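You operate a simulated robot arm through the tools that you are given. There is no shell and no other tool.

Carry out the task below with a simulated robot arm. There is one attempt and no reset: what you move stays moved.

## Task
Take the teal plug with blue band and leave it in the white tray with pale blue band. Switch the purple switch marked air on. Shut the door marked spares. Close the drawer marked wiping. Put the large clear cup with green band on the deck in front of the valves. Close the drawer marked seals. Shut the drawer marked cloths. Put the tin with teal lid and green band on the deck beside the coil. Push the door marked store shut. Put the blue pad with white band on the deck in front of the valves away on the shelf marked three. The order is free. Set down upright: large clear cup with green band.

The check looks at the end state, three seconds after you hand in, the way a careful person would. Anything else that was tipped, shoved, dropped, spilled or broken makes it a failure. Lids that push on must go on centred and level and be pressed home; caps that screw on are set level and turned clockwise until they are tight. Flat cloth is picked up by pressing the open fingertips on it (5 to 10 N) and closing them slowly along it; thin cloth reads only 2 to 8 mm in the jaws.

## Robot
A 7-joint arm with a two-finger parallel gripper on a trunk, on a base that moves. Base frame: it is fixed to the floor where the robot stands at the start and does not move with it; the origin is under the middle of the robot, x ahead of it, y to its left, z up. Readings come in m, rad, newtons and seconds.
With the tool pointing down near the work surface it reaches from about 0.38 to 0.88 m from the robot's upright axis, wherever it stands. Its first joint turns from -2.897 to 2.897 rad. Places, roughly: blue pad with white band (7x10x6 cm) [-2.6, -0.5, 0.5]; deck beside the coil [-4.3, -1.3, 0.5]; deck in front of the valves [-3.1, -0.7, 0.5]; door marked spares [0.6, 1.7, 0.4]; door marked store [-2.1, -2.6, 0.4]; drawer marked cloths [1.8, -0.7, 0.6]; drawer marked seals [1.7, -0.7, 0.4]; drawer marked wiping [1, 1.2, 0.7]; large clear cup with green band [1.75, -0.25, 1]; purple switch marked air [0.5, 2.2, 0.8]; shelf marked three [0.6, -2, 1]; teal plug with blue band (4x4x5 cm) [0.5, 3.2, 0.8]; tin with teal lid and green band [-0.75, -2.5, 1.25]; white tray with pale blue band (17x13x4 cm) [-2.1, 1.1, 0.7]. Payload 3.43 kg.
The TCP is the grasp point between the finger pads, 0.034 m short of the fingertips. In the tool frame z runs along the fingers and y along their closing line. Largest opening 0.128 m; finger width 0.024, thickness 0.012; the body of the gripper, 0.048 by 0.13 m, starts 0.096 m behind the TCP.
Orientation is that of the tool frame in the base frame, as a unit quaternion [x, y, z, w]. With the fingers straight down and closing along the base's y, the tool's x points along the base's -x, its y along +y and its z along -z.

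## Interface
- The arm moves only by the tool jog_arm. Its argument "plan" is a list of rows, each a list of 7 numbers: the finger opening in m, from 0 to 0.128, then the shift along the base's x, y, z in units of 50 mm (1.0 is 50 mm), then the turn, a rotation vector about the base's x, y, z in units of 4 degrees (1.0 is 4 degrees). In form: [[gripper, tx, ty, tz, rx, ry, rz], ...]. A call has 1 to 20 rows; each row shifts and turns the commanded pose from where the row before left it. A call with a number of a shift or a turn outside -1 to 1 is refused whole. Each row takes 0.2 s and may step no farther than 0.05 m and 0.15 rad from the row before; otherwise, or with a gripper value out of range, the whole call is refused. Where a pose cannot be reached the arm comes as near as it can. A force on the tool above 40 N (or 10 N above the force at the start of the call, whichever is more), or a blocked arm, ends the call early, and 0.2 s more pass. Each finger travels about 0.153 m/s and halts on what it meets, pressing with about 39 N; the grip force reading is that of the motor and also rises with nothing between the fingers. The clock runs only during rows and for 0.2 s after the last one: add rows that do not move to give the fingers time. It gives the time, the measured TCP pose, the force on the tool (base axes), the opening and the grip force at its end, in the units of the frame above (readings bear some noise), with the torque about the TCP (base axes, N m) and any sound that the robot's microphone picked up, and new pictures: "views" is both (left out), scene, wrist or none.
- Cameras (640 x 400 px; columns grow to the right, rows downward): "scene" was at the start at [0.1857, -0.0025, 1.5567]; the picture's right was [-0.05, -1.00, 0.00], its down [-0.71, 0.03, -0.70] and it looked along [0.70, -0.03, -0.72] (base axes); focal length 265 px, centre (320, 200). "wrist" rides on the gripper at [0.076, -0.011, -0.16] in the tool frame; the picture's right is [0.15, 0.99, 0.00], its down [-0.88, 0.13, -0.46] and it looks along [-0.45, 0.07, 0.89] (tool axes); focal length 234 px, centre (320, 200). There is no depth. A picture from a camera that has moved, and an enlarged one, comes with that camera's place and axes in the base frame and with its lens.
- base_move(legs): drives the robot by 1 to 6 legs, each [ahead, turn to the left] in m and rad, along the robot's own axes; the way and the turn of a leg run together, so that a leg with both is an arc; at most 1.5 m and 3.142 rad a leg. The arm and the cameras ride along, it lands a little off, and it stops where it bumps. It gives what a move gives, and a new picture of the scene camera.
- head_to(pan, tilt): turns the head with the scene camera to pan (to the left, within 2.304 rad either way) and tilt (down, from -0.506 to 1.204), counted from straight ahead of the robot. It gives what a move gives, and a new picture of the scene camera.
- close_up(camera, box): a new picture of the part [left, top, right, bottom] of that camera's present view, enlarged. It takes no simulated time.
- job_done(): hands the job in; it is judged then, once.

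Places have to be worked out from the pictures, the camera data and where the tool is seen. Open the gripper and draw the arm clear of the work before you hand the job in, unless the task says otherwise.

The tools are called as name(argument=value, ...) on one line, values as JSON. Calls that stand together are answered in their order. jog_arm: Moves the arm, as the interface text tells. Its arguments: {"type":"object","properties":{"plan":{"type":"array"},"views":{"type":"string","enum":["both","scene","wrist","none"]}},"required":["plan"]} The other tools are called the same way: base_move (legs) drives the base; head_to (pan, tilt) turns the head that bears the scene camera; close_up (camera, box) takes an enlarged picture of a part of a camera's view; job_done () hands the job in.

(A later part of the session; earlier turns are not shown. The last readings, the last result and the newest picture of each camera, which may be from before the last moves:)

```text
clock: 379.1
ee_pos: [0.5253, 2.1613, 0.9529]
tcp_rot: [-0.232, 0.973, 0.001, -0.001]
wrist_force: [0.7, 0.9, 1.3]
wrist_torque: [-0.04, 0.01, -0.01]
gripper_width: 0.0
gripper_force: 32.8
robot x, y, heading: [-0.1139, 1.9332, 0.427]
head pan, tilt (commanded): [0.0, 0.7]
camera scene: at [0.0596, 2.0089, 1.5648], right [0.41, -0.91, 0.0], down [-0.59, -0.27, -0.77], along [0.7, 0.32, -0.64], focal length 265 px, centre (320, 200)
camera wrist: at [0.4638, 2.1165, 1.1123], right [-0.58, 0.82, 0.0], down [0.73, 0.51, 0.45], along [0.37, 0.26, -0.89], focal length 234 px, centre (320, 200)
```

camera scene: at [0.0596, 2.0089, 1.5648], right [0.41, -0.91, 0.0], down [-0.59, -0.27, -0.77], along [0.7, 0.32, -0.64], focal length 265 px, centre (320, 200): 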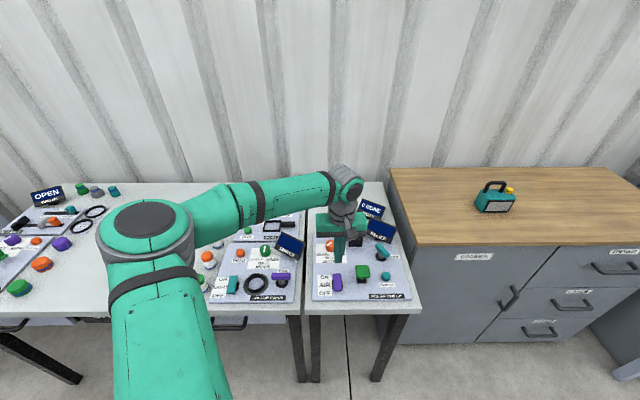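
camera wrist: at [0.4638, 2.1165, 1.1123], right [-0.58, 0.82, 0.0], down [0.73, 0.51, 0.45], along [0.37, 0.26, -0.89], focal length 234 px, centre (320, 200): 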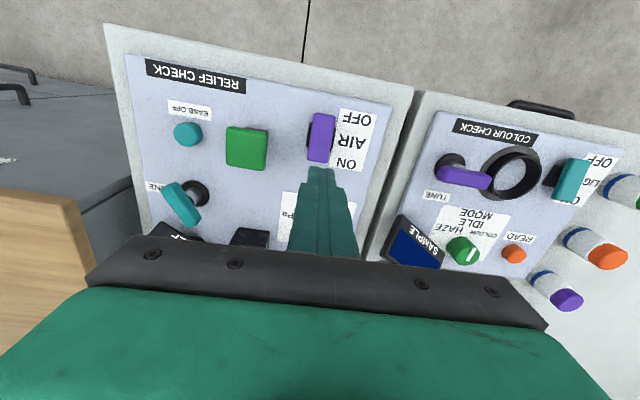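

The fingertips are aligned with the rocker's ON end. I descend to just above it.

jog_arm(plan=[[0, 0, 0, -0.7, 0, 0, 0], [0, 0, 0, -0.5, 0, 0, 0]], views="both")

close_up(camera="wrist", box=[240, 80, 400, 200])

```text
clock: 379.7
ee_pos: [0.5243, 2.162, 0.892]
tcp_rot: [-0.233, 0.973, 0.0, -0.002]
wrist_force: [0.5, 0.4, 0.2]
wrist_torque: [0.01, -0.01, -0.01]
gripper_width: 0.0
gripper_force: 32.8
robot x, y, heading: [-0.1114, 1.928, 0.429]
head pan, tilt (commanded): [0.0, 0.7]
camera scene: at [0.06, 2.0088, 1.5648], right [0.41, -0.91, 0.0], down [-0.59, -0.27, -0.77], along [0.7, 0.32, -0.64], focal length 265 px, centre (320, 200)
camera wrist: at [0.463, 2.1181, 1.0521], right [-0.58, 0.82, 0.0], down [0.73, 0.51, 0.45], along [0.37, 0.26, -0.89], focal length 234 px, centre (320, 200)
```

scene: 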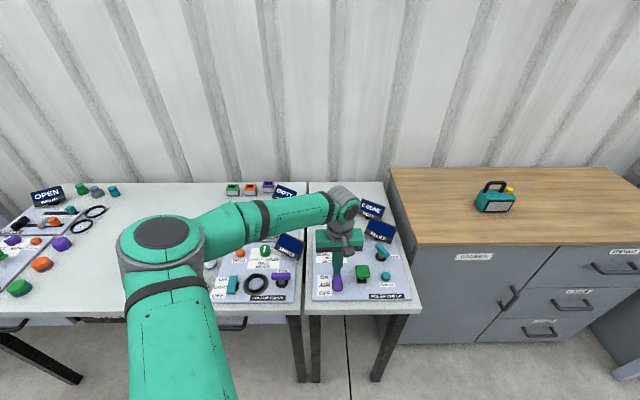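
wrist: 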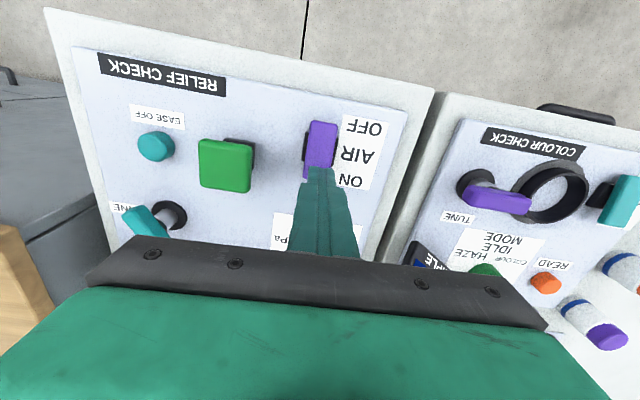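

```text
3.33 times, centred on (320, 140) of wrist
camera zoom: at [0.463, 2.1181, 1.0521], right [-0.58, 0.82, 0.0], down [0.73, 0.51, 0.45], along [0.37, 0.26, -0.89], focal length 781 px, centre (320, 400)
```

zoom: 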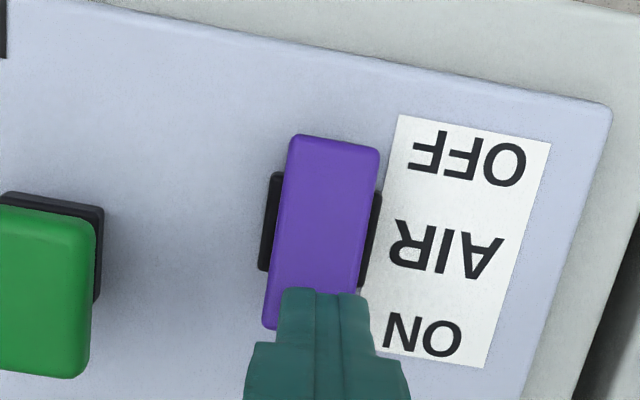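

Fingertips are right over the ON end. I press down in small steps.

jog_arm(plan=[[0, 0, 0, -0.12, 0, 0, 0], [0, 0, 0, -0.12, 0, 0, 0], [0, 0, 0, -0.1, 0, 0, 0], [0, 0, 0, -0.1, 0, 0, 0]], views="wrist")

```text
clock: 380.7
ee_pos: [0.5252, 2.1604, 0.8709]
tcp_rot: [-0.232, 0.973, 0.002, -0.001]
wrist_force: [0.5, 0.4, 0.4]
wrist_torque: [-0.02, 0.0, -0.02]
gripper_width: 0.0
gripper_force: 33.3
robot x, y, heading: [-0.1138, 1.9298, 0.428]
head pan, tilt (commanded): [0.0, 0.7]
camera wrist: at [0.4643, 2.1167, 1.03], right [-0.58, 0.82, 0.0], down [0.73, 0.51, 0.45], along [0.37, 0.26, -0.89], focal length 234 px, centre (320, 200)
```

wrist: 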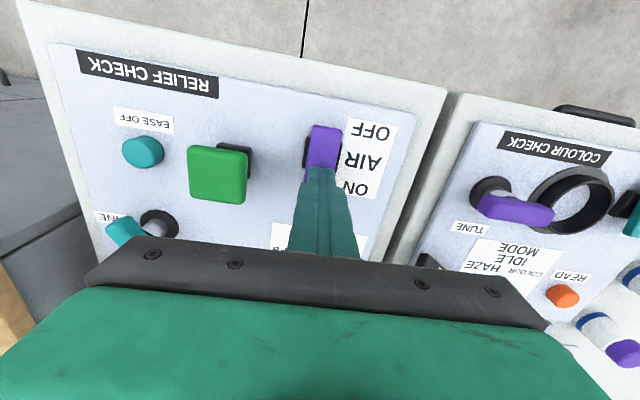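

Tip at z≈0.837 with little force yet; I continue pressing in 3–4 mm steps.

jog_arm(plan=[[0, 0, 0, -0.08, 0, 0, 0], [0, 0, 0, -0.08, 0, 0, 0], [0, 0, 0, -0.07, 0, 0, 0]], views="wrist")

close_up(camera="wrist", box=[240, 80, 400, 200])

```text
clock: 381.3
ee_pos: [0.5288, 2.1602, 0.8666]
tcp_rot: [-0.232, 0.973, 0.001, 0.003]
wrist_force: [0.1, -0.2, 4.3]
wrist_torque: [-0.03, 0.06, -0.09]
gripper_width: 0.0
gripper_force: 33.4
robot x, y, heading: [-0.1103, 1.9283, 0.419]
head pan, tilt (commanded): [0.0, 0.7]
heard: click
stopped in row 2: the force on the tool passed its limit at 51 N (the readings are from after the stop); the commanded pose is now the measured one
camera wrist: at [0.466, 2.1173, 1.027], right [-0.58, 0.82, 0.0], down [0.73, 0.51, 0.46], along [0.37, 0.26, -0.89], focal length 234 px, centre (320, 200)
```

wrist: 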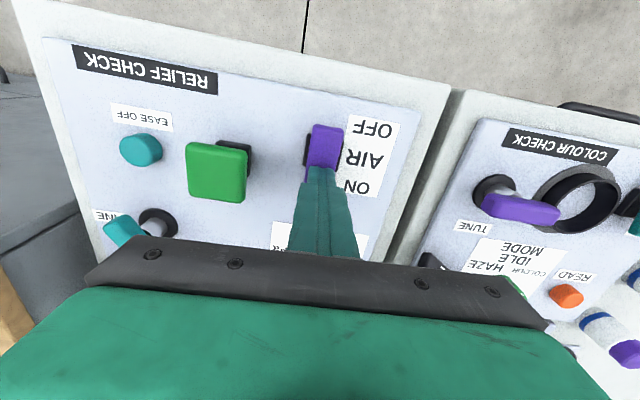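

```text
3.33 times, centred on (320, 140) of wrist
camera zoom: at [0.466, 2.1173, 1.027], right [-0.58, 0.82, 0.0], down [0.73, 0.51, 0.46], along [0.37, 0.26, -0.89], focal length 781 px, centre (320, 400)
```

zoom: 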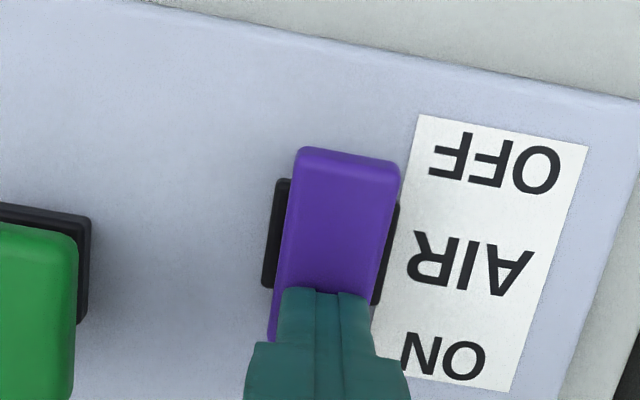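

A click was heard — the rocker flipped. I lift straight up and check its state.

jog_arm(plan=[[0, 0, 0, 0.3, 0, 0, 0], [0, 0, 0, 0.8, 0, 0, 0], [0, 0, 0, 0.9, 0, 0, 0], [0, -0.6, 0.3, 0.7, 0, 0, 0], [0, -0.8, 0.4, 0.3, 0, 0, 0], [0, -0.8, 0.4, 0, 0, 0, 0]], views="both")

close_up(camera="scene", box=[310, 260, 370, 300])

```text
clock: 382.7
ee_pos: [0.4172, 2.2142, 1.0151]
tcp_rot: [-0.232, 0.973, 0.001, 0.0]
wrist_force: [-0.3, -0.5, -1.3]
wrist_torque: [0.03, 0.04, -0.01]
gripper_width: 0.0001
gripper_force: 32.9
robot x, y, heading: [-0.1117, 1.9272, 0.427]
head pan, tilt (commanded): [0.0, 0.7]
camera scene: at [0.0604, 2.0087, 1.5648], right [0.41, -0.91, 0.0], down [-0.59, -0.27, -0.76], along [0.7, 0.32, -0.64], focal length 265 px, centre (320, 200)
camera wrist: at [0.3556, 2.1704, 1.1751], right [-0.58, 0.82, 0.0], down [0.73, 0.51, 0.46], along [0.37, 0.26, -0.89], focal length 234 px, centre (320, 200)
```

scene: 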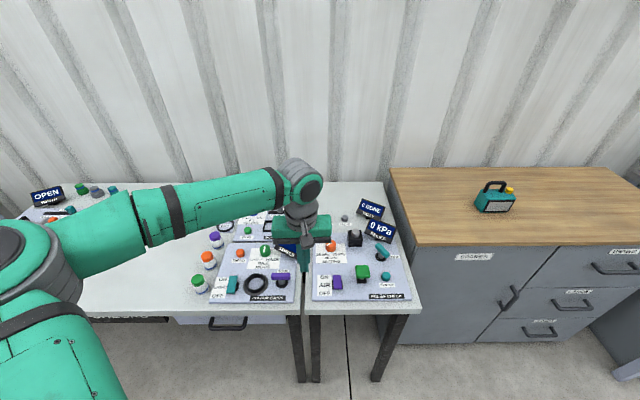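
wrist: 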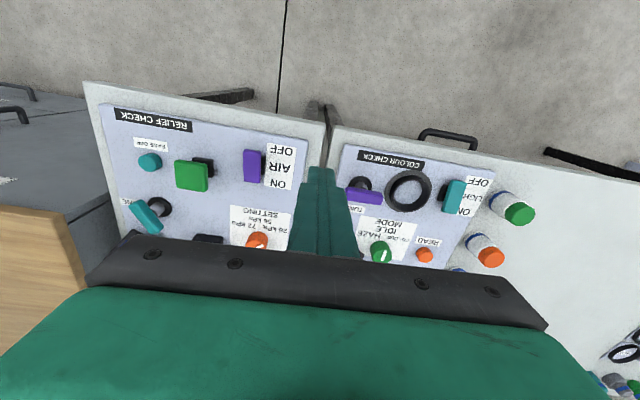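

```text
10.00 times, centred on (340, 280) of scene
camera zoom: at [0.0604, 2.0087, 1.5648], right [0.41, -0.91, 0.0], down [-0.59, -0.27, -0.76], along [0.7, 0.32, -0.64], focal length 2652 px, centre (120, -600)
```

zoom: 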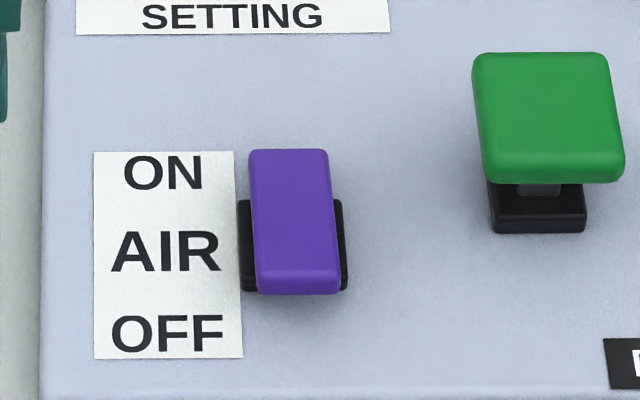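

AIR is on: the near end is now raised and the RELIEF display reads 0 kPa. Next the teal plug with blue band at about (0.5,3.2): I look left along the table.

head_to(pan=0.7, tilt=0.55)

close_up(camera="scene", box=[200, 120, 520, 300])

```text
clock: 383.7
ee_pos: [0.4187, 2.2145, 1.0152]
tcp_rot: [-0.233, 0.972, 0.001, 0.001]
wrist_force: [0.5, -0.2, 0.6]
wrist_torque: [0.02, 0.01, 0.04]
gripper_width: 0.0
gripper_force: 33.0
robot x, y, heading: [-0.1121, 1.9318, 0.427]
head pan, tilt (commanded): [0.7, 0.55]
camera scene: at [0.0212, 2.0547, 1.5779], right [0.9, -0.43, 0.0], down [-0.22, -0.47, -0.85], along [0.37, 0.77, -0.52], focal length 265 px, centre (320, 200)
```

scene: 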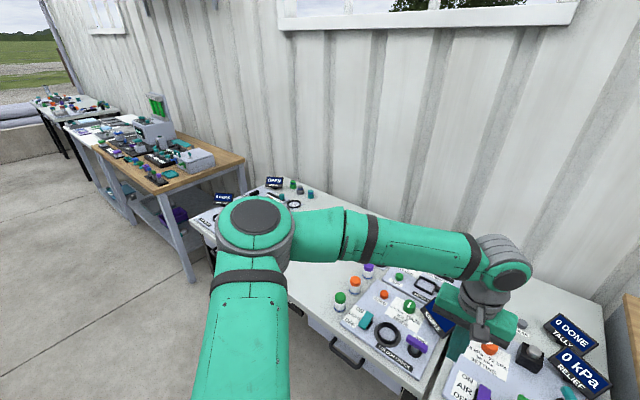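

```text
2.00 times, centred on (360, 210) of scene
camera zoom: at [0.0212, 2.0547, 1.5779], right [0.9, -0.43, 0.0], down [-0.22, -0.47, -0.85], along [0.37, 0.77, -0.52], focal length 530 px, centre (240, 180)
```

zoom: 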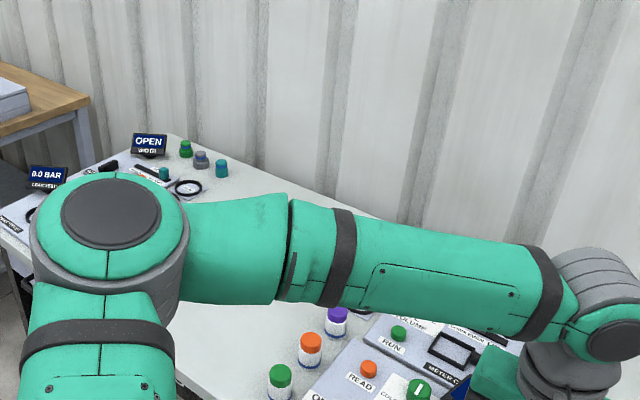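

The teal plug is third in a small row at about (0.52,3.24), near the back of the table. I tuck the arm and drive to stand in front of it at about (-0.21,2.91).

jog_arm(plan=[[0, -0.6, -0.5, 0.5, 0, 0, 0], [0, -0.6, -0.5, 0.5, 0, 0, 0], [0, -0.4, -0.3, 0.5, 0, 0, 0]], views="none")

base_move(legs=[[0, 1.2435], [0.97, 0], [0, -1.24]])

head_to(pan=0.0, tilt=0.7)

```text
clock: 384.5
ee_pos: [0.3387, 2.1494, 1.0908]
tcp_rot: [-0.232, 0.973, 0.001, 0.001]
wrist_force: [0.1, 1.0, -0.5]
wrist_torque: [-0.04, -0.04, 0.01]
gripper_width: 0.0
gripper_force: 33.0
robot x, y, heading: [-0.1119, 1.9266, 0.429]
head pan, tilt (commanded): [0.7, 0.55]
```

```text
clock: 396.4
ee_pos: [0.2406, 3.1093, 1.0895]
tcp_rot: [-0.245, 0.969, 0.002, 0.0]
wrist_force: [0.0, 1.0, 0.5]
wrist_torque: [-0.03, -0.03, -0.02]
gripper_width: 0.0
gripper_force: 33.3
robot x, y, heading: [-0.2027, 2.8749, 0.455]
head pan, tilt (commanded): [0.7, 0.55]
camera scene: at [-0.0732, 3.0063, 1.5779], right [0.91, -0.41, 0.0], down [-0.21, -0.48, -0.85], along [0.35, 0.78, -0.52], focal length 265 px, centre (320, 200)
```

scene: 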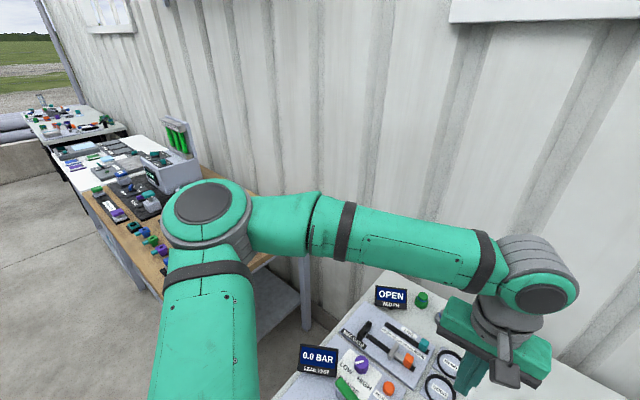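

```text
clock: 397.5
ee_pos: [0.2406, 3.1091, 1.09]
tcp_rot: [-0.245, 0.969, 0.001, 0.0]
wrist_force: [-0.2, -0.1, -0.1]
wrist_torque: [0.0, 0.0, 0.01]
gripper_width: 0.0
gripper_force: 33.1
robot x, y, heading: [-0.2068, 2.8802, 0.452]
head pan, tilt (commanded): [0.0, 0.7]
camera scene: at [-0.0333, 2.9614, 1.5648], right [0.44, -0.9, 0.0], down [-0.58, -0.28, -0.77], along [0.69, 0.33, -0.64], focal length 265 px, centre (320, 200)
```

scene: 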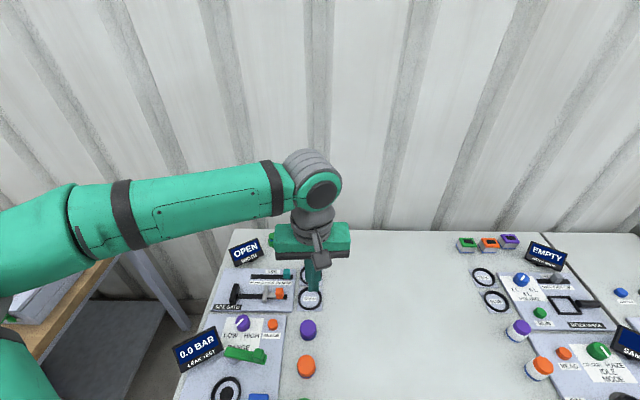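

The plugs are hidden behind the gripper; I use the wrist camera.

close_up(camera="wrist", box=[0, 0, 640, 400])

close_up(camera="scene", box=[230, 210, 370, 320])

```text
1.00 times, centred on (320, 200) of wrist (not enlarged: the box is as wide or as high as the picture)
camera zoom: at [0.1804, 3.0633, 1.2498], right [-0.6, 0.8, 0.0], down [0.71, 0.53, 0.46], along [0.37, 0.27, -0.89], focal length 234 px, centre (320, 200)
```

zoom: 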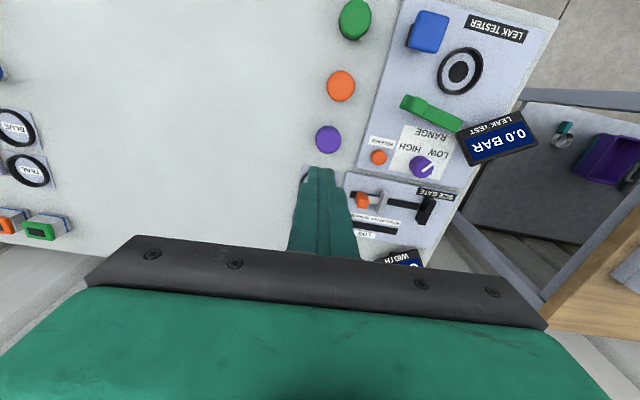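

```text
3.64 times, centred on (300, 265) of scene
camera zoom: at [-0.0333, 2.9614, 1.5648], right [0.44, -0.9, 0.0], down [-0.58, -0.28, -0.77], along [0.69, 0.33, -0.64], focal length 964 px, centre (393, -36)
```

zoom: 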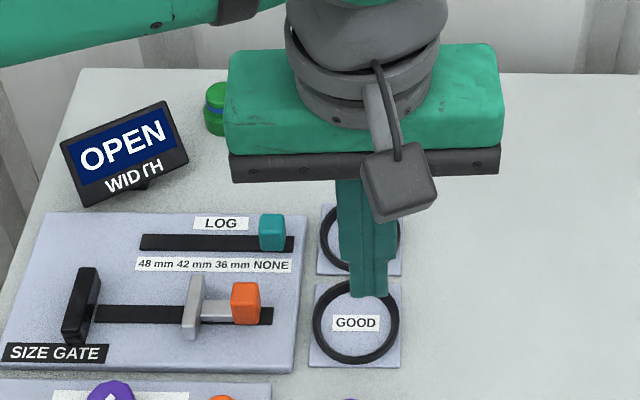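

I move the arm aside to the right to reveal the plug row.

jog_arm(plan=[[0.05, 0.42, -0.86, 0, 0, 0, 0], [0.075, 0.42, -0.86, 0, 0, 0, 0], [0.075, 0.42, -0.86, 0, 0, 0, 0], [0.075, 0.42, -0.86, 0, 0, 0, 0]], views="both")

close_up(camera="scene", box=[230, 210, 370, 320])

```text
clock: 398.5
ee_pos: [0.3236, 2.938, 1.0913]
tcp_rot: [-0.246, 0.969, 0.002, 0.001]
wrist_force: [0.2, 0.2, 0.6]
wrist_torque: [-0.11, 0.01, 0.01]
gripper_width: 0.0751
gripper_force: 0.0
robot x, y, heading: [-0.2036, 2.8791, 0.45]
head pan, tilt (commanded): [0.0, 0.7]
camera scene: at [-0.0336, 2.9619, 1.5648], right [0.44, -0.9, 0.0], down [-0.58, -0.28, -0.77], along [0.69, 0.33, -0.64], focal length 265 px, centre (320, 200)
camera wrist: at [0.2628, 2.8923, 1.2517], right [-0.6, 0.8, 0.0], down [0.71, 0.53, 0.46], along [0.37, 0.28, -0.89], focal length 234 px, centre (320, 200)
```

scene: 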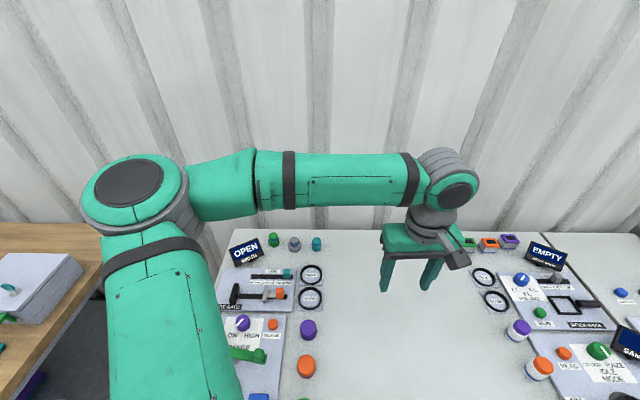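
wrist: 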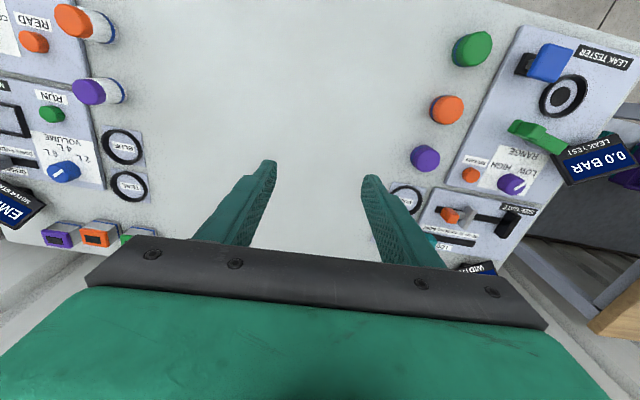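

```text
3.64 times, centred on (300, 265) of scene
camera zoom: at [-0.0336, 2.9619, 1.5648], right [0.44, -0.9, 0.0], down [-0.58, -0.28, -0.77], along [0.69, 0.33, -0.64], focal length 964 px, centre (393, -36)
```

zoom: 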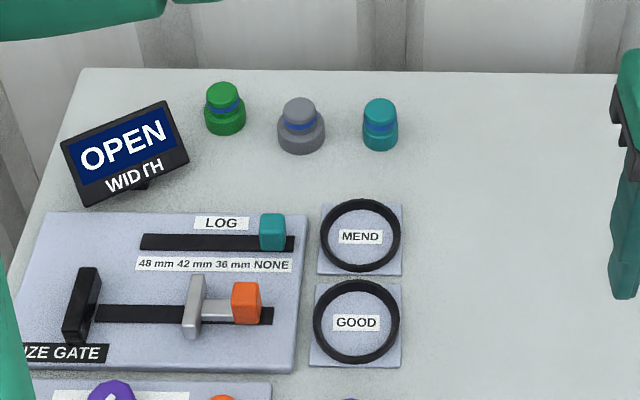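

The teal plug with blue band is the right-most of the row at about (0.520,3.244); grey neighbour 8 cm to its left. I move above it with the fingers opened to only 62 mm.

jog_arm(plan=[[0.062, 0.49, 0.764, -0.2, 0, 0, 0], [0.062, 0.49, 0.764, -0.2, 0, 0, 0], [0.062, 0.49, 0.764, -0.2, 0, 0, 0], [0.062, 0.49, 0.764, -0.2, 0, 0, 0], [0.062, 0.49, 0.764, -0.2, 0, 0, 0], [0.062, 0.49, 0.764, -0.2, 0, 0, 0], [0.062, 0.49, 0.764, -0.2, 0, 0, 0], [0.062, 0.49, 0.764, -0.2, 0, 0, 0]], views="both")

close_up(camera="wrist", box=[240, 80, 440, 220])

```text
clock: 400.3
ee_pos: [0.5215, 3.2427, 1.0114]
tcp_rot: [-0.245, 0.969, 0.001, 0.001]
wrist_force: [-0.2, 0.4, -0.3]
wrist_torque: [-0.05, -0.01, -0.02]
gripper_width: 0.0619
gripper_force: 0.0
robot x, y, heading: [-0.2015, 2.8757, 0.452]
head pan, tilt (commanded): [0.0, 0.7]
camera scene: at [-0.0334, 2.9613, 1.5648], right [0.44, -0.9, 0.0], down [-0.58, -0.28, -0.77], along [0.69, 0.33, -0.64], focal length 265 px, centre (320, 200)
camera wrist: at [0.4601, 3.1959, 1.1719], right [-0.6, 0.8, 0.0], down [0.71, 0.53, 0.46], along [0.37, 0.27, -0.89], focal length 234 px, centre (320, 200)
```

scene: 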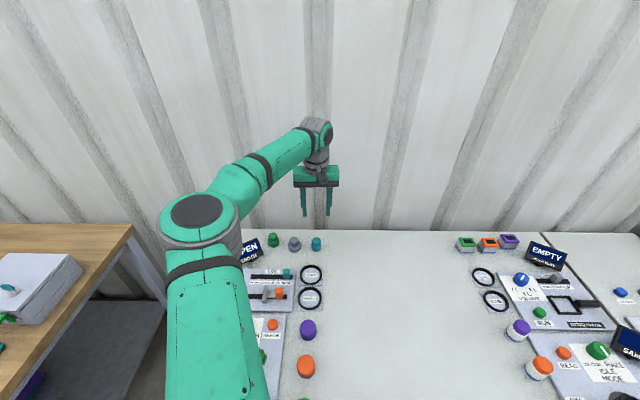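
wrist: 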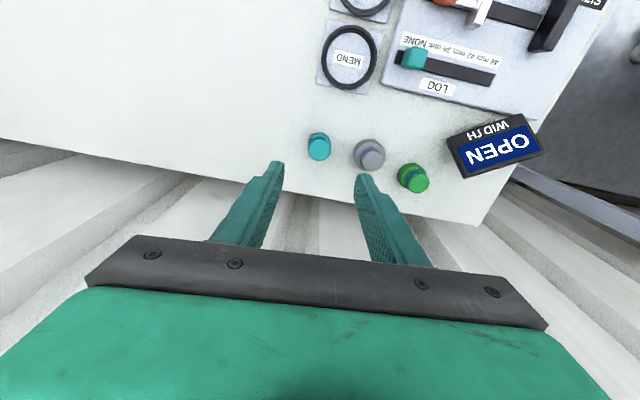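

```text
2.86 times, centred on (340, 150) of wrist
camera zoom: at [0.4601, 3.1959, 1.1719], right [-0.6, 0.8, 0.0], down [0.71, 0.53, 0.46], along [0.37, 0.27, -0.89], focal length 669 px, centre (263, 343)
```

zoom: 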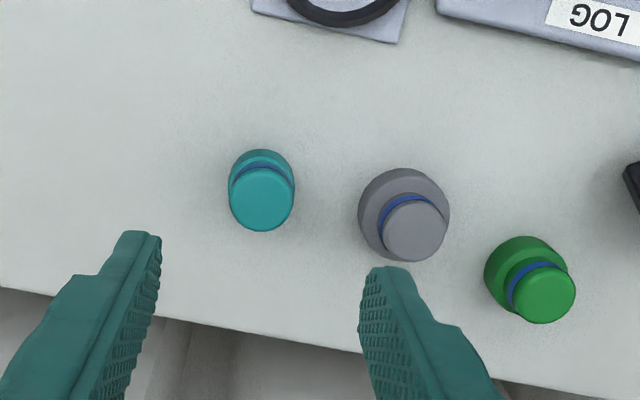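

Triangulated plug top: (0.529,3.249,0.849), so the table is at z≈0.80. I correct 9 mm and descend to z≈0.90 first.

jog_arm(plan=[[0.062, 0.14, 0.12, -0.6, 0, 0, 0], [0.062, 0, 0, -0.8, 0, 0, 0], [0.062, 0, 0, -0.8, 0, 0, 0]], views="wrist")

close_up(camera="wrist", box=[240, 80, 440, 220])

```text
clock: 401.1
ee_pos: [0.5273, 3.2459, 0.8999]
tcp_rot: [-0.244, 0.97, 0.001, 0.001]
wrist_force: [0.7, 0.5, 0.3]
wrist_torque: [0.04, -0.03, 0.01]
gripper_width: 0.062
gripper_force: 0.0
robot x, y, heading: [-0.2057, 2.8784, 0.455]
head pan, tilt (commanded): [0.0, 0.7]
camera wrist: at [0.4666, 3.1999, 1.0601], right [-0.6, 0.8, 0.0], down [0.71, 0.53, 0.46], along [0.37, 0.27, -0.89], focal length 234 px, centre (320, 200)
```

wrist: 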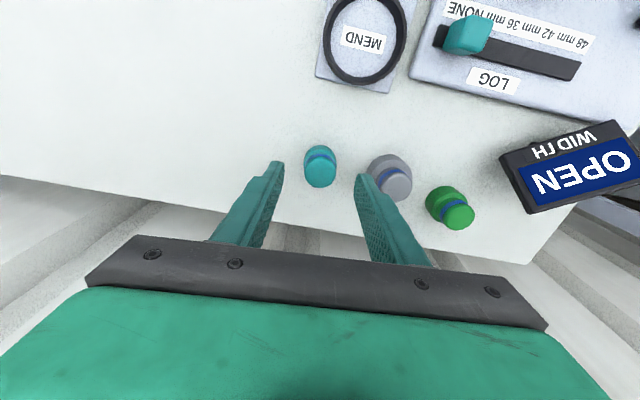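

```text
2.86 times, centred on (340, 150) of wrist
camera zoom: at [0.4666, 3.1999, 1.0601], right [-0.6, 0.8, 0.0], down [0.71, 0.53, 0.46], along [0.37, 0.27, -0.89], focal length 669 px, centre (263, 343)
```

zoom: 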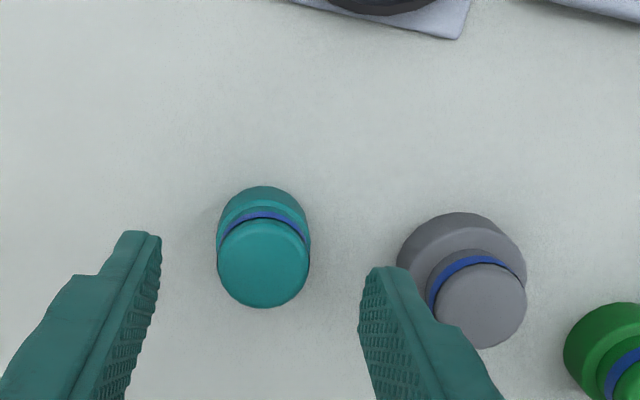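

The plug is centred; I narrow the opening to 56 mm for clearance to the grey neighbour and descend to z≈0.842.

jog_arm(plan=[[0.056, 0, 0, 0, 0, 0, 0], [0.056, 0.02, 0.03, -0.4, 0, 0, 0], [0.056, 0, 0, -0.4, 0, 0, 0], [0.056, 0, 0, -0.36, 0, 0, 0]], views="wrist")

close_up(camera="wrist", box=[240, 80, 440, 220])

```text
clock: 402.1
ee_pos: [0.5301, 3.249, 0.8411]
tcp_rot: [-0.245, 0.97, 0.001, 0.001]
wrist_force: [-0.1, 0.6, 0.2]
wrist_torque: [-0.04, 0.01, 0.0]
gripper_width: 0.056
gripper_force: 0.0
robot x, y, heading: [-0.2027, 2.8744, 0.454]
head pan, tilt (commanded): [0.0, 0.7]
camera wrist: at [0.4688, 3.2026, 1.0014], right [-0.6, 0.8, 0.0], down [0.71, 0.53, 0.46], along [0.37, 0.27, -0.89], focal length 234 px, centre (320, 200)
```

wrist: 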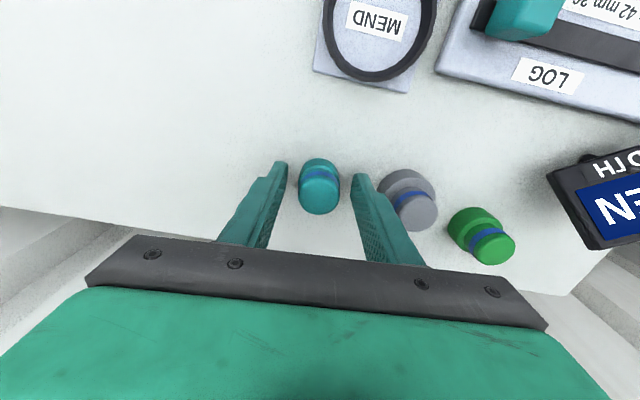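

```text
2.86 times, centred on (340, 150) of wrist
camera zoom: at [0.4688, 3.2026, 1.0014], right [-0.6, 0.8, 0.0], down [0.71, 0.53, 0.46], along [0.37, 0.27, -0.89], focal length 669 px, centre (263, 343)
```

zoom: 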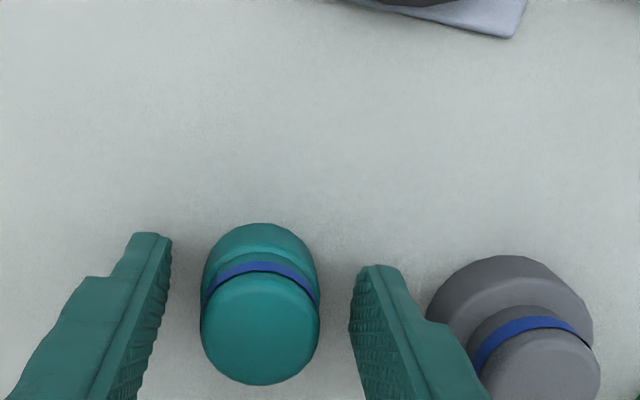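

Plug centred between the fingers with room beside the grey one. I close on it.

jog_arm(plan=[[0.045, 0, 0, 0, 0, 0, 0], [0.035, 0, 0, 0, 0, 0, 0], [0.02, 0, 0, 0, 0, 0, 0], [0.01, 0, 0, 0, 0, 0, 0]], views="wrist")

```text
clock: 403.1
ee_pos: [0.5291, 3.2484, 0.8406]
tcp_rot: [-0.245, 0.97, 0.001, 0.001]
wrist_force: [0.0, 0.1, 0.0]
wrist_torque: [0.03, -0.03, -0.03]
gripper_width: 0.0344
gripper_force: 39.3
robot x, y, heading: [-0.2047, 2.8779, 0.453]
head pan, tilt (commanded): [0.0, 0.7]
camera wrist: at [0.4689, 3.2025, 1.0015], right [-0.6, 0.8, 0.0], down [0.71, 0.53, 0.46], along [0.37, 0.27, -0.89], focal length 234 px, centre (320, 200)
```

wrist: 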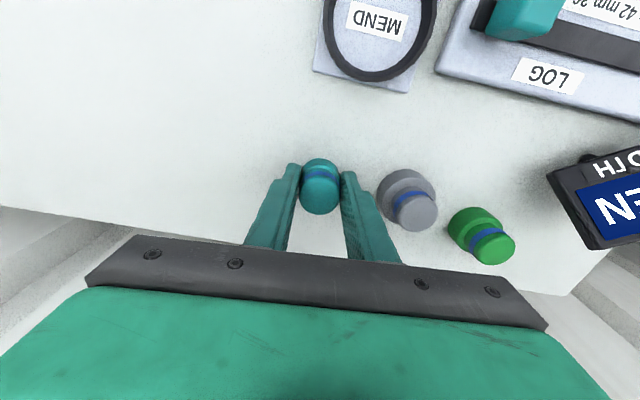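

The plug is held (34 mm, 39 N). I lift it clear and tuck it in, then back away from the table.

jog_arm(plan=[[0.01, 0, 0, 0.5, 0, 0, 0], [0.01, 0, 0, 0.9, 0, 0, 0], [0.01, 0, 0, 0.9, 0, 0, 0], [0.01, 0, 0, 0.9, 0, 0, 0], [0.01, -0.6, -0.4, 0.6, 0, 0, 0], [0.01, -0.8, -0.45, 0.3, 0, 0, 0], [0.01, -0.8, -0.45, 0.3, 0, 0, 0], [0.01, -0.8, -0.45, 0, 0, 0, 0], [0.01, -0.8, -0.45, 0, 0, 0, 0], [0.01, -0.8, -0.45, 0, 0, 0, 0]], views="both")

base_move(legs=[[-0.35, 0]])

head_to(pan=2.3, tilt=0.5)

```text
clock: 405.3
ee_pos: [0.2988, 3.1172, 1.061]
tcp_rot: [-0.245, 0.969, 0.0, 0.001]
wrist_force: [-0.2, 0.3, -0.3]
wrist_torque: [0.04, 0.0, -0.02]
gripper_width: 0.0344
gripper_force: 38.6
robot x, y, heading: [-0.204, 2.8717, 0.453]
head pan, tilt (commanded): [0.0, 0.7]
camera scene: at [-0.033, 2.9614, 1.5648], right [0.44, -0.9, 0.0], down [-0.58, -0.28, -0.76], along [0.69, 0.33, -0.64], focal length 265 px, centre (320, 200)
camera wrist: at [0.238, 3.0702, 1.2212], right [-0.6, 0.8, 0.0], down [0.71, 0.53, 0.46], along [0.37, 0.27, -0.89], focal length 234 px, centre (320, 200)
```

scene: 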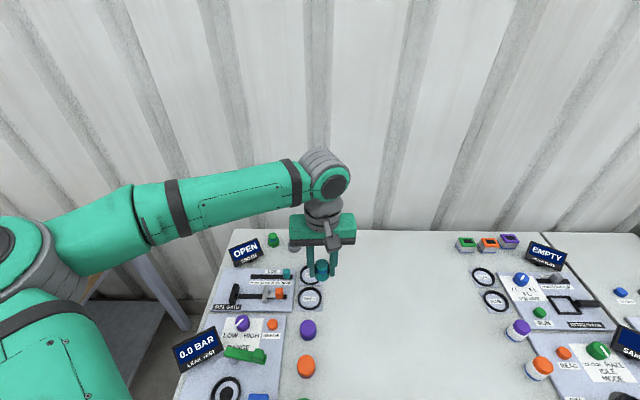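
wrist: 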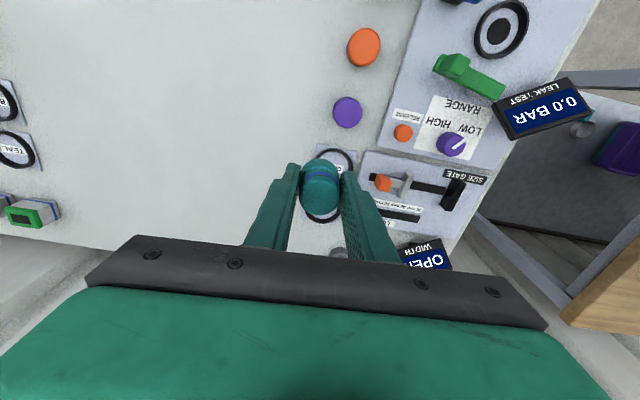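

```text
clock: 407.5
ee_pos: [-0.0118, 2.9662, 1.0621]
tcp_rot: [-0.244, 0.97, 0.001, 0.0]
wrist_force: [0.5, -0.3, -0.3]
wrist_torque: [-0.02, -0.02, -0.04]
gripper_width: 0.0344
gripper_force: 39.7
robot x, y, heading: [-0.5124, 2.728, 0.45]
head pan, tilt (commanded): [0.0, 0.7]
camera scene: at [-0.3448, 2.8102, 1.5648], right [0.44, -0.9, 0.0], down [-0.58, -0.28, -0.77], along [0.69, 0.33, -0.64], focal length 265 px, centre (320, 200)
```

scene: 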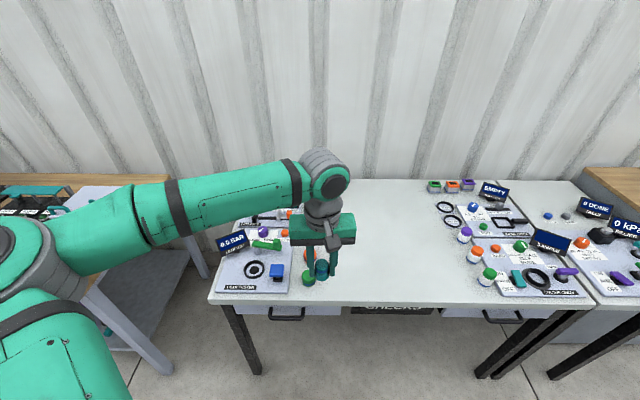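

```text
clock: 409.6
ee_pos: [-0.0121, 2.9644, 1.062]
tcp_rot: [-0.244, 0.97, 0.0, 0.001]
wrist_force: [-1.0, -0.2, -1.7]
wrist_torque: [0.03, 0.0, 0.01]
gripper_width: 0.0346
gripper_force: 38.8
robot x, y, heading: [-0.5176, 2.7274, 0.451]
head pan, tilt (commanded): [2.3, 0.499]
camera scene: at [-0.5054, 2.8078, 1.5825], right [0.38, 0.92, 0.0], down [0.44, -0.18, -0.88], along [-0.81, 0.33, -0.48], focal length 265 px, centre (320, 200)
```

scene: 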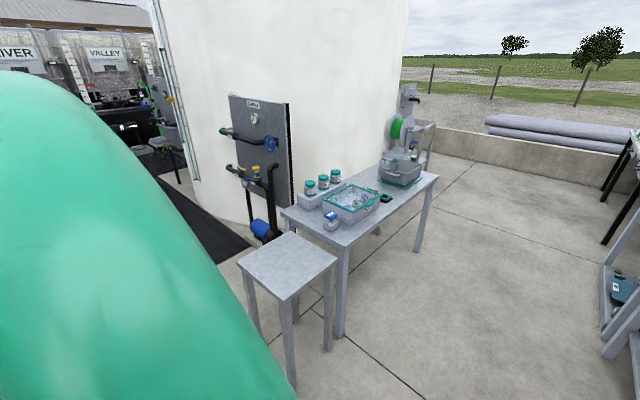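

The tray isn't in this view; it should be to the south-west. I turn around to face that way.

base_move(legs=[[0, 3.0]])

head_to(pan=0.0, tilt=0.4)

```text
clock: 418.0
ee_pos: [-1.0487, 2.563, 1.0615]
tcp_rot: [0.985, 0.174, 0.0, 0.001]
wrist_force: [1.3, 0.2, -1.1]
wrist_torque: [-0.02, 0.03, 0.0]
gripper_width: 0.0347
gripper_force: 39.2
robot x, y, heading: [-0.5167, 2.7269, -2.833]
head pan, tilt (commanded): [2.3, 0.499]
camera scene: at [-0.5376, 2.6499, 1.5825], right [-0.51, -0.86, 0.0], down [-0.41, 0.24, -0.88], along [0.76, -0.45, -0.48], focal length 265 px, centre (320, 200)
```

scene: 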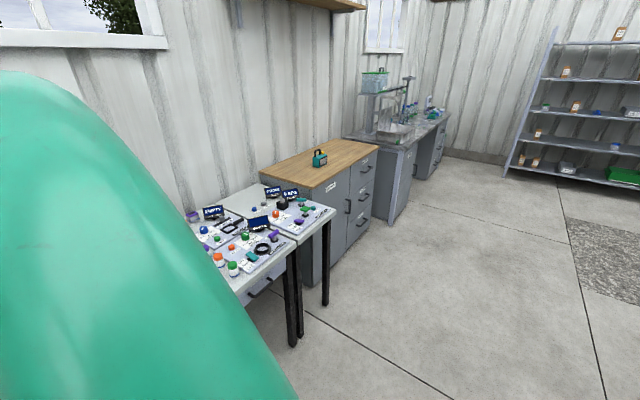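

```text
clock: 420.2
ee_pos: [-1.048, 2.5618, 1.0615]
tcp_rot: [0.985, 0.174, -0.001, 0.0]
wrist_force: [0.3, 0.1, -1.6]
wrist_torque: [-0.02, -0.02, 0.02]
gripper_width: 0.0345
gripper_force: 39.2
robot x, y, heading: [-0.5149, 2.7313, -2.832]
head pan, tilt (commanded): [0.0, 0.4]
camera scene: at [-0.7042, 2.668, 1.5917], right [-0.3, 0.95, 0.0], down [0.37, 0.12, -0.92], along [-0.88, -0.28, -0.39], focal length 265 px, centre (320, 200)
```

scene: 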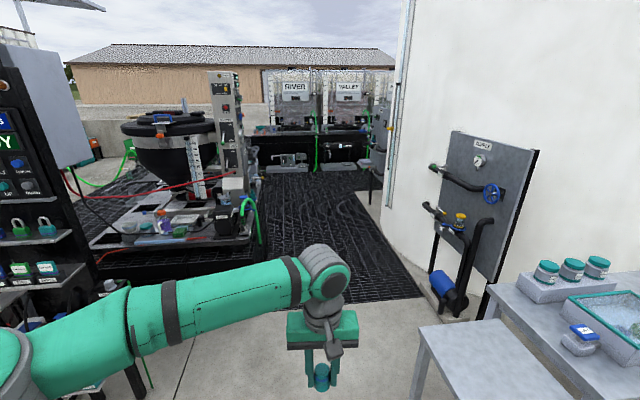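

I see the hopper platform with various small items; I zoom in there to find the white tray with pale blue band, and check the pump stand at the left.

close_up(camera="scene", box=[80, 180, 280, 290])

close_up(camera="scene", box=[0, 80, 160, 400])

```text
3.20 times, centred on (180, 235) of scene
camera zoom: at [-0.7042, 2.668, 1.5917], right [-0.3, 0.95, 0.0], down [0.37, 0.12, -0.92], along [-0.88, -0.28, -0.39], focal length 848 px, centre (768, 88)
```

zoom: 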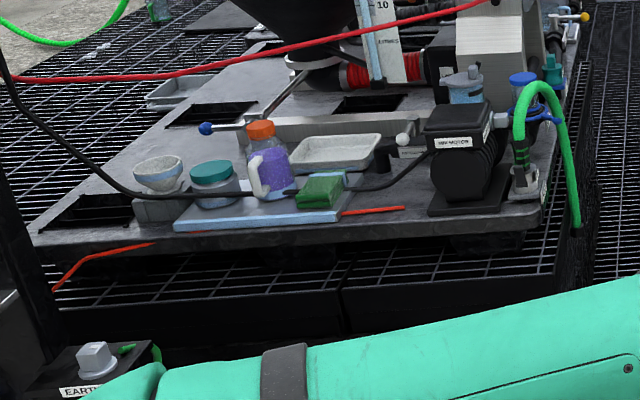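

```text
1.25 times, centred on (80, 240) of scene
camera zoom: at [-0.7042, 2.668, 1.5917], right [-0.3, 0.95, 0.0], down [0.37, 0.12, -0.92], along [-0.88, -0.28, -0.39], focal length 331 px, centre (620, 150)
```

zoom: 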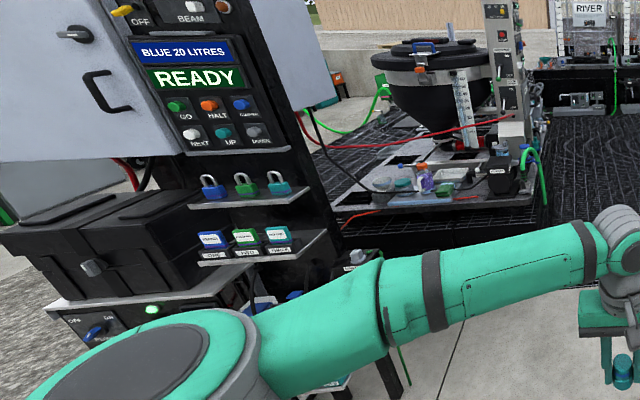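

The white tray lies on the hopper platform at about (-2.08,1.2), behind a bottle and green pad. I need to see the floor between; I drive closer and look down.

base_move(legs=[[0.35, 0.1]])

head_to(pan=0.15, tilt=0.65)

```text
clock: 422.4
ee_pos: [-1.3582, 2.3814, 1.0614]
tcp_rot: [0.974, 0.226, -0.001, 0.0]
wrist_force: [0.3, -0.2, -0.4]
wrist_torque: [0.01, -0.01, 0.01]
gripper_width: 0.0343
gripper_force: 39.2
robot x, y, heading: [-0.847, 2.6031, -2.728]
head pan, tilt (commanded): [0.0, 0.4]
camera scene: at [-1.0273, 2.5237, 1.5917], right [-0.4, 0.92, 0.0], down [0.36, 0.16, -0.92], along [-0.84, -0.37, -0.39], focal length 265 px, centre (320, 200)
```

scene: 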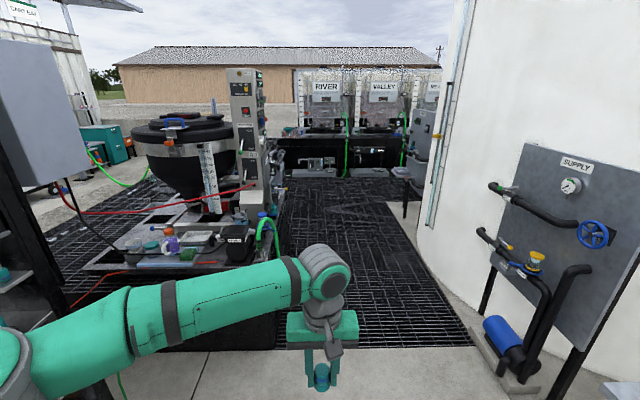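

```text
clock: 423.2
ee_pos: [-1.3578, 2.3814, 1.0618]
tcp_rot: [0.974, 0.227, -0.001, 0.001]
wrist_force: [-0.3, 0.1, -0.5]
wrist_torque: [-0.04, 0.01, 0.01]
gripper_width: 0.0345
gripper_force: 38.9
robot x, y, heading: [-0.8462, 2.5993, -2.729]
head pan, tilt (commanded): [0.15, 0.649]
camera scene: at [-1.0158, 2.5146, 1.5692], right [-0.53, 0.85, 0.0], down [0.51, 0.32, -0.8], along [-0.67, -0.43, -0.6], focal length 265 px, centre (320, 200)
```

scene: 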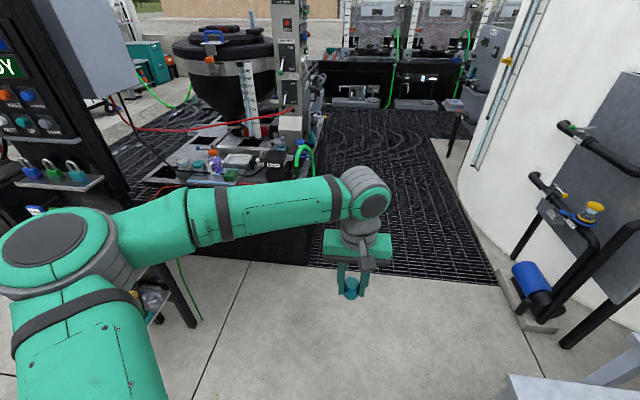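

The deck's edge and a stand leg at about (-1.28,1.40) are visible; there's free floor to stand at about (-1.6,1.7). I drive most of the way there.

base_move(legs=[[0, 0.444], [0.95, 0]])

head_to(pan=-0.1, tilt=0.75)

close_up(camera="wrist", box=[0, 0, 640, 400])

```text
clock: 429.7
ee_pos: [-1.846, 1.4546, 1.0619]
tcp_rot: [0.901, 0.435, 0.0, 0.0]
wrist_force: [0.4, -0.3, -0.2]
wrist_torque: [0.01, -0.01, -0.02]
gripper_width: 0.0345
gripper_force: 38.8
robot x, y, heading: [-1.4755, 1.8736, -2.288]
head pan, tilt (commanded): [0.15, 0.649]
camera scene: at [-1.5928, 1.7216, 1.5691], right [-0.84, 0.54, 0.0], down [0.32, 0.51, -0.8], along [-0.43, -0.67, -0.6], focal length 265 px, centre (320, 200)
```

scene: 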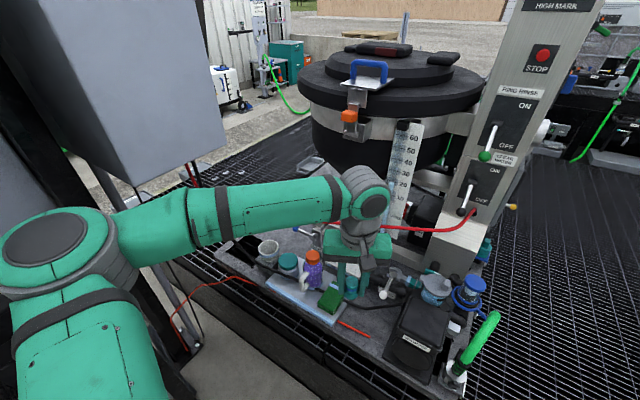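

```text
clock: 430.4
ee_pos: [-1.8456, 1.4551, 1.0621]
tcp_rot: [0.901, 0.434, 0.0, 0.0]
wrist_force: [-0.6, 0.4, -0.4]
wrist_torque: [-0.02, 0.0, 0.0]
gripper_width: 0.0346
gripper_force: 39.3
robot x, y, heading: [-1.4742, 1.8748, -2.284]
head pan, tilt (commanded): [-0.099, 0.75]
camera scene: at [-1.6066, 1.738, 1.5606], right [-0.69, 0.73, 0.0], down [0.5, 0.47, -0.73], along [-0.53, -0.5, -0.68], focal length 265 px, centre (320, 200)
```

scene: 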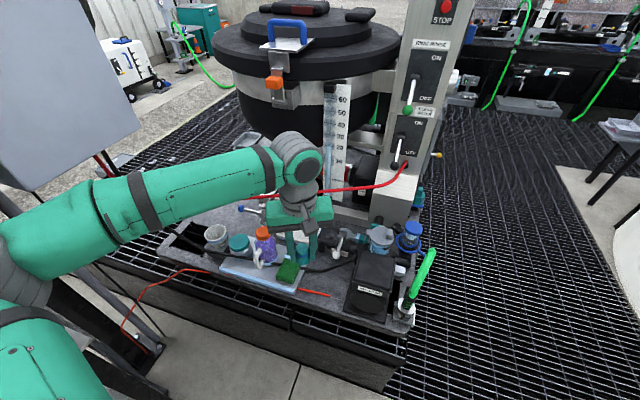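

```text
1.00 times, centred on (320, 200) of wrist (not enlarged: the box is as wide or as high as the picture)
camera zoom: at [-1.8068, 1.5218, 1.2212], right [0.87, -0.5, 0.0], down [-0.45, -0.77, 0.46], along [-0.23, -0.4, -0.89], focal length 234 px, centre (320, 200)
```

zoom: 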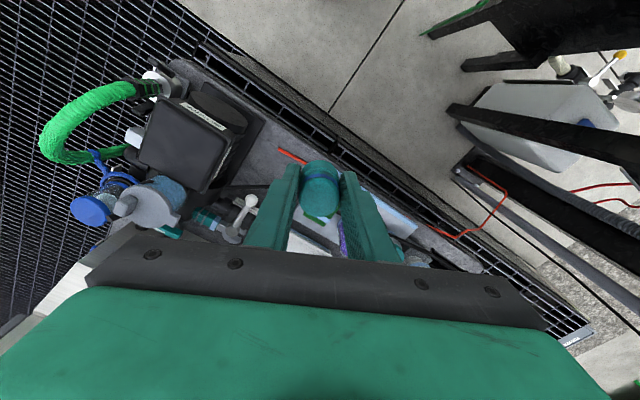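

I check what is on my left (the elbow side) before manipulating here.

head_to(pan=0.9, tilt=0.5)

```text
clock: 431.7
ee_pos: [-1.8457, 1.4551, 1.0613]
tcp_rot: [0.901, 0.434, -0.001, 0.0]
wrist_force: [-0.5, -0.7, -0.4]
wrist_torque: [-0.03, 0.02, 0.07]
gripper_width: 0.0345
gripper_force: 39.2
robot x, y, heading: [-1.4766, 1.8734, -2.283]
head pan, tilt (commanded): [0.901, 0.499]
camera scene: at [-1.5296, 1.7056, 1.5825], right [-0.98, -0.18, 0.0], down [-0.09, 0.47, -0.88], along [0.16, -0.86, -0.48], focal length 265 px, centre (320, 200)
```

scene: 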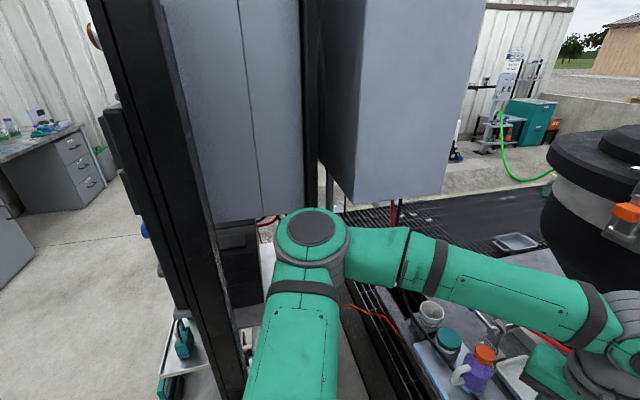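

The elbow passes close to the control frame; I'll keep this heading and avoid turning left. I now zoom on the tray area and the red cable.

head_to(pan=0.0, tilt=0.75)

close_up(camera="scene", box=[180, 120, 460, 300])

```text
clock: 432.9
ee_pos: [-1.8468, 1.455, 1.0624]
tcp_rot: [0.901, 0.434, -0.001, 0.001]
wrist_force: [0.1, 0.2, -0.4]
wrist_torque: [-0.02, 0.0, 0.0]
gripper_width: 0.0346
gripper_force: 39.1
robot x, y, heading: [-1.477, 1.8726, -2.284]
head pan, tilt (commanded): [0.0, 0.75]
camera scene: at [-1.6006, 1.7323, 1.5606], right [-0.76, 0.65, 0.0], down [0.45, 0.52, -0.73], along [-0.48, -0.55, -0.68], focal length 265 px, centre (320, 200)
```

scene: 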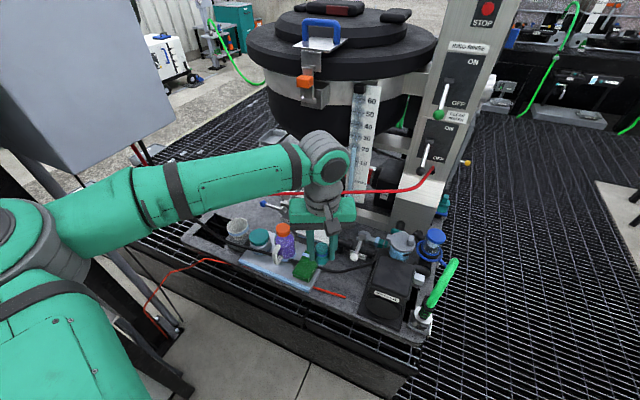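

```text
2.22 times, centred on (320, 210) of scene
camera zoom: at [-1.6006, 1.7323, 1.5606], right [-0.76, 0.65, 0.0], down [0.45, 0.52, -0.73], along [-0.48, -0.55, -0.68], focal length 589 px, centre (320, 178)
```

zoom: 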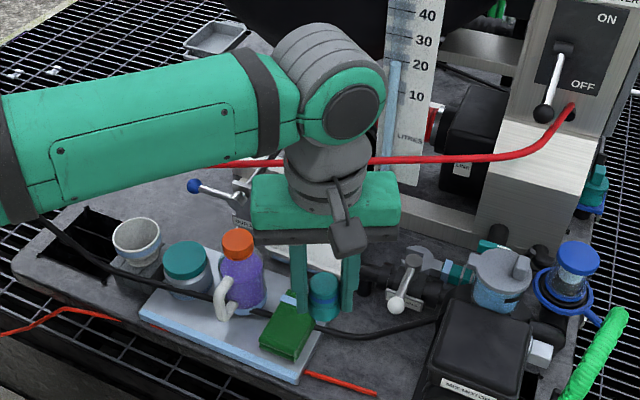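

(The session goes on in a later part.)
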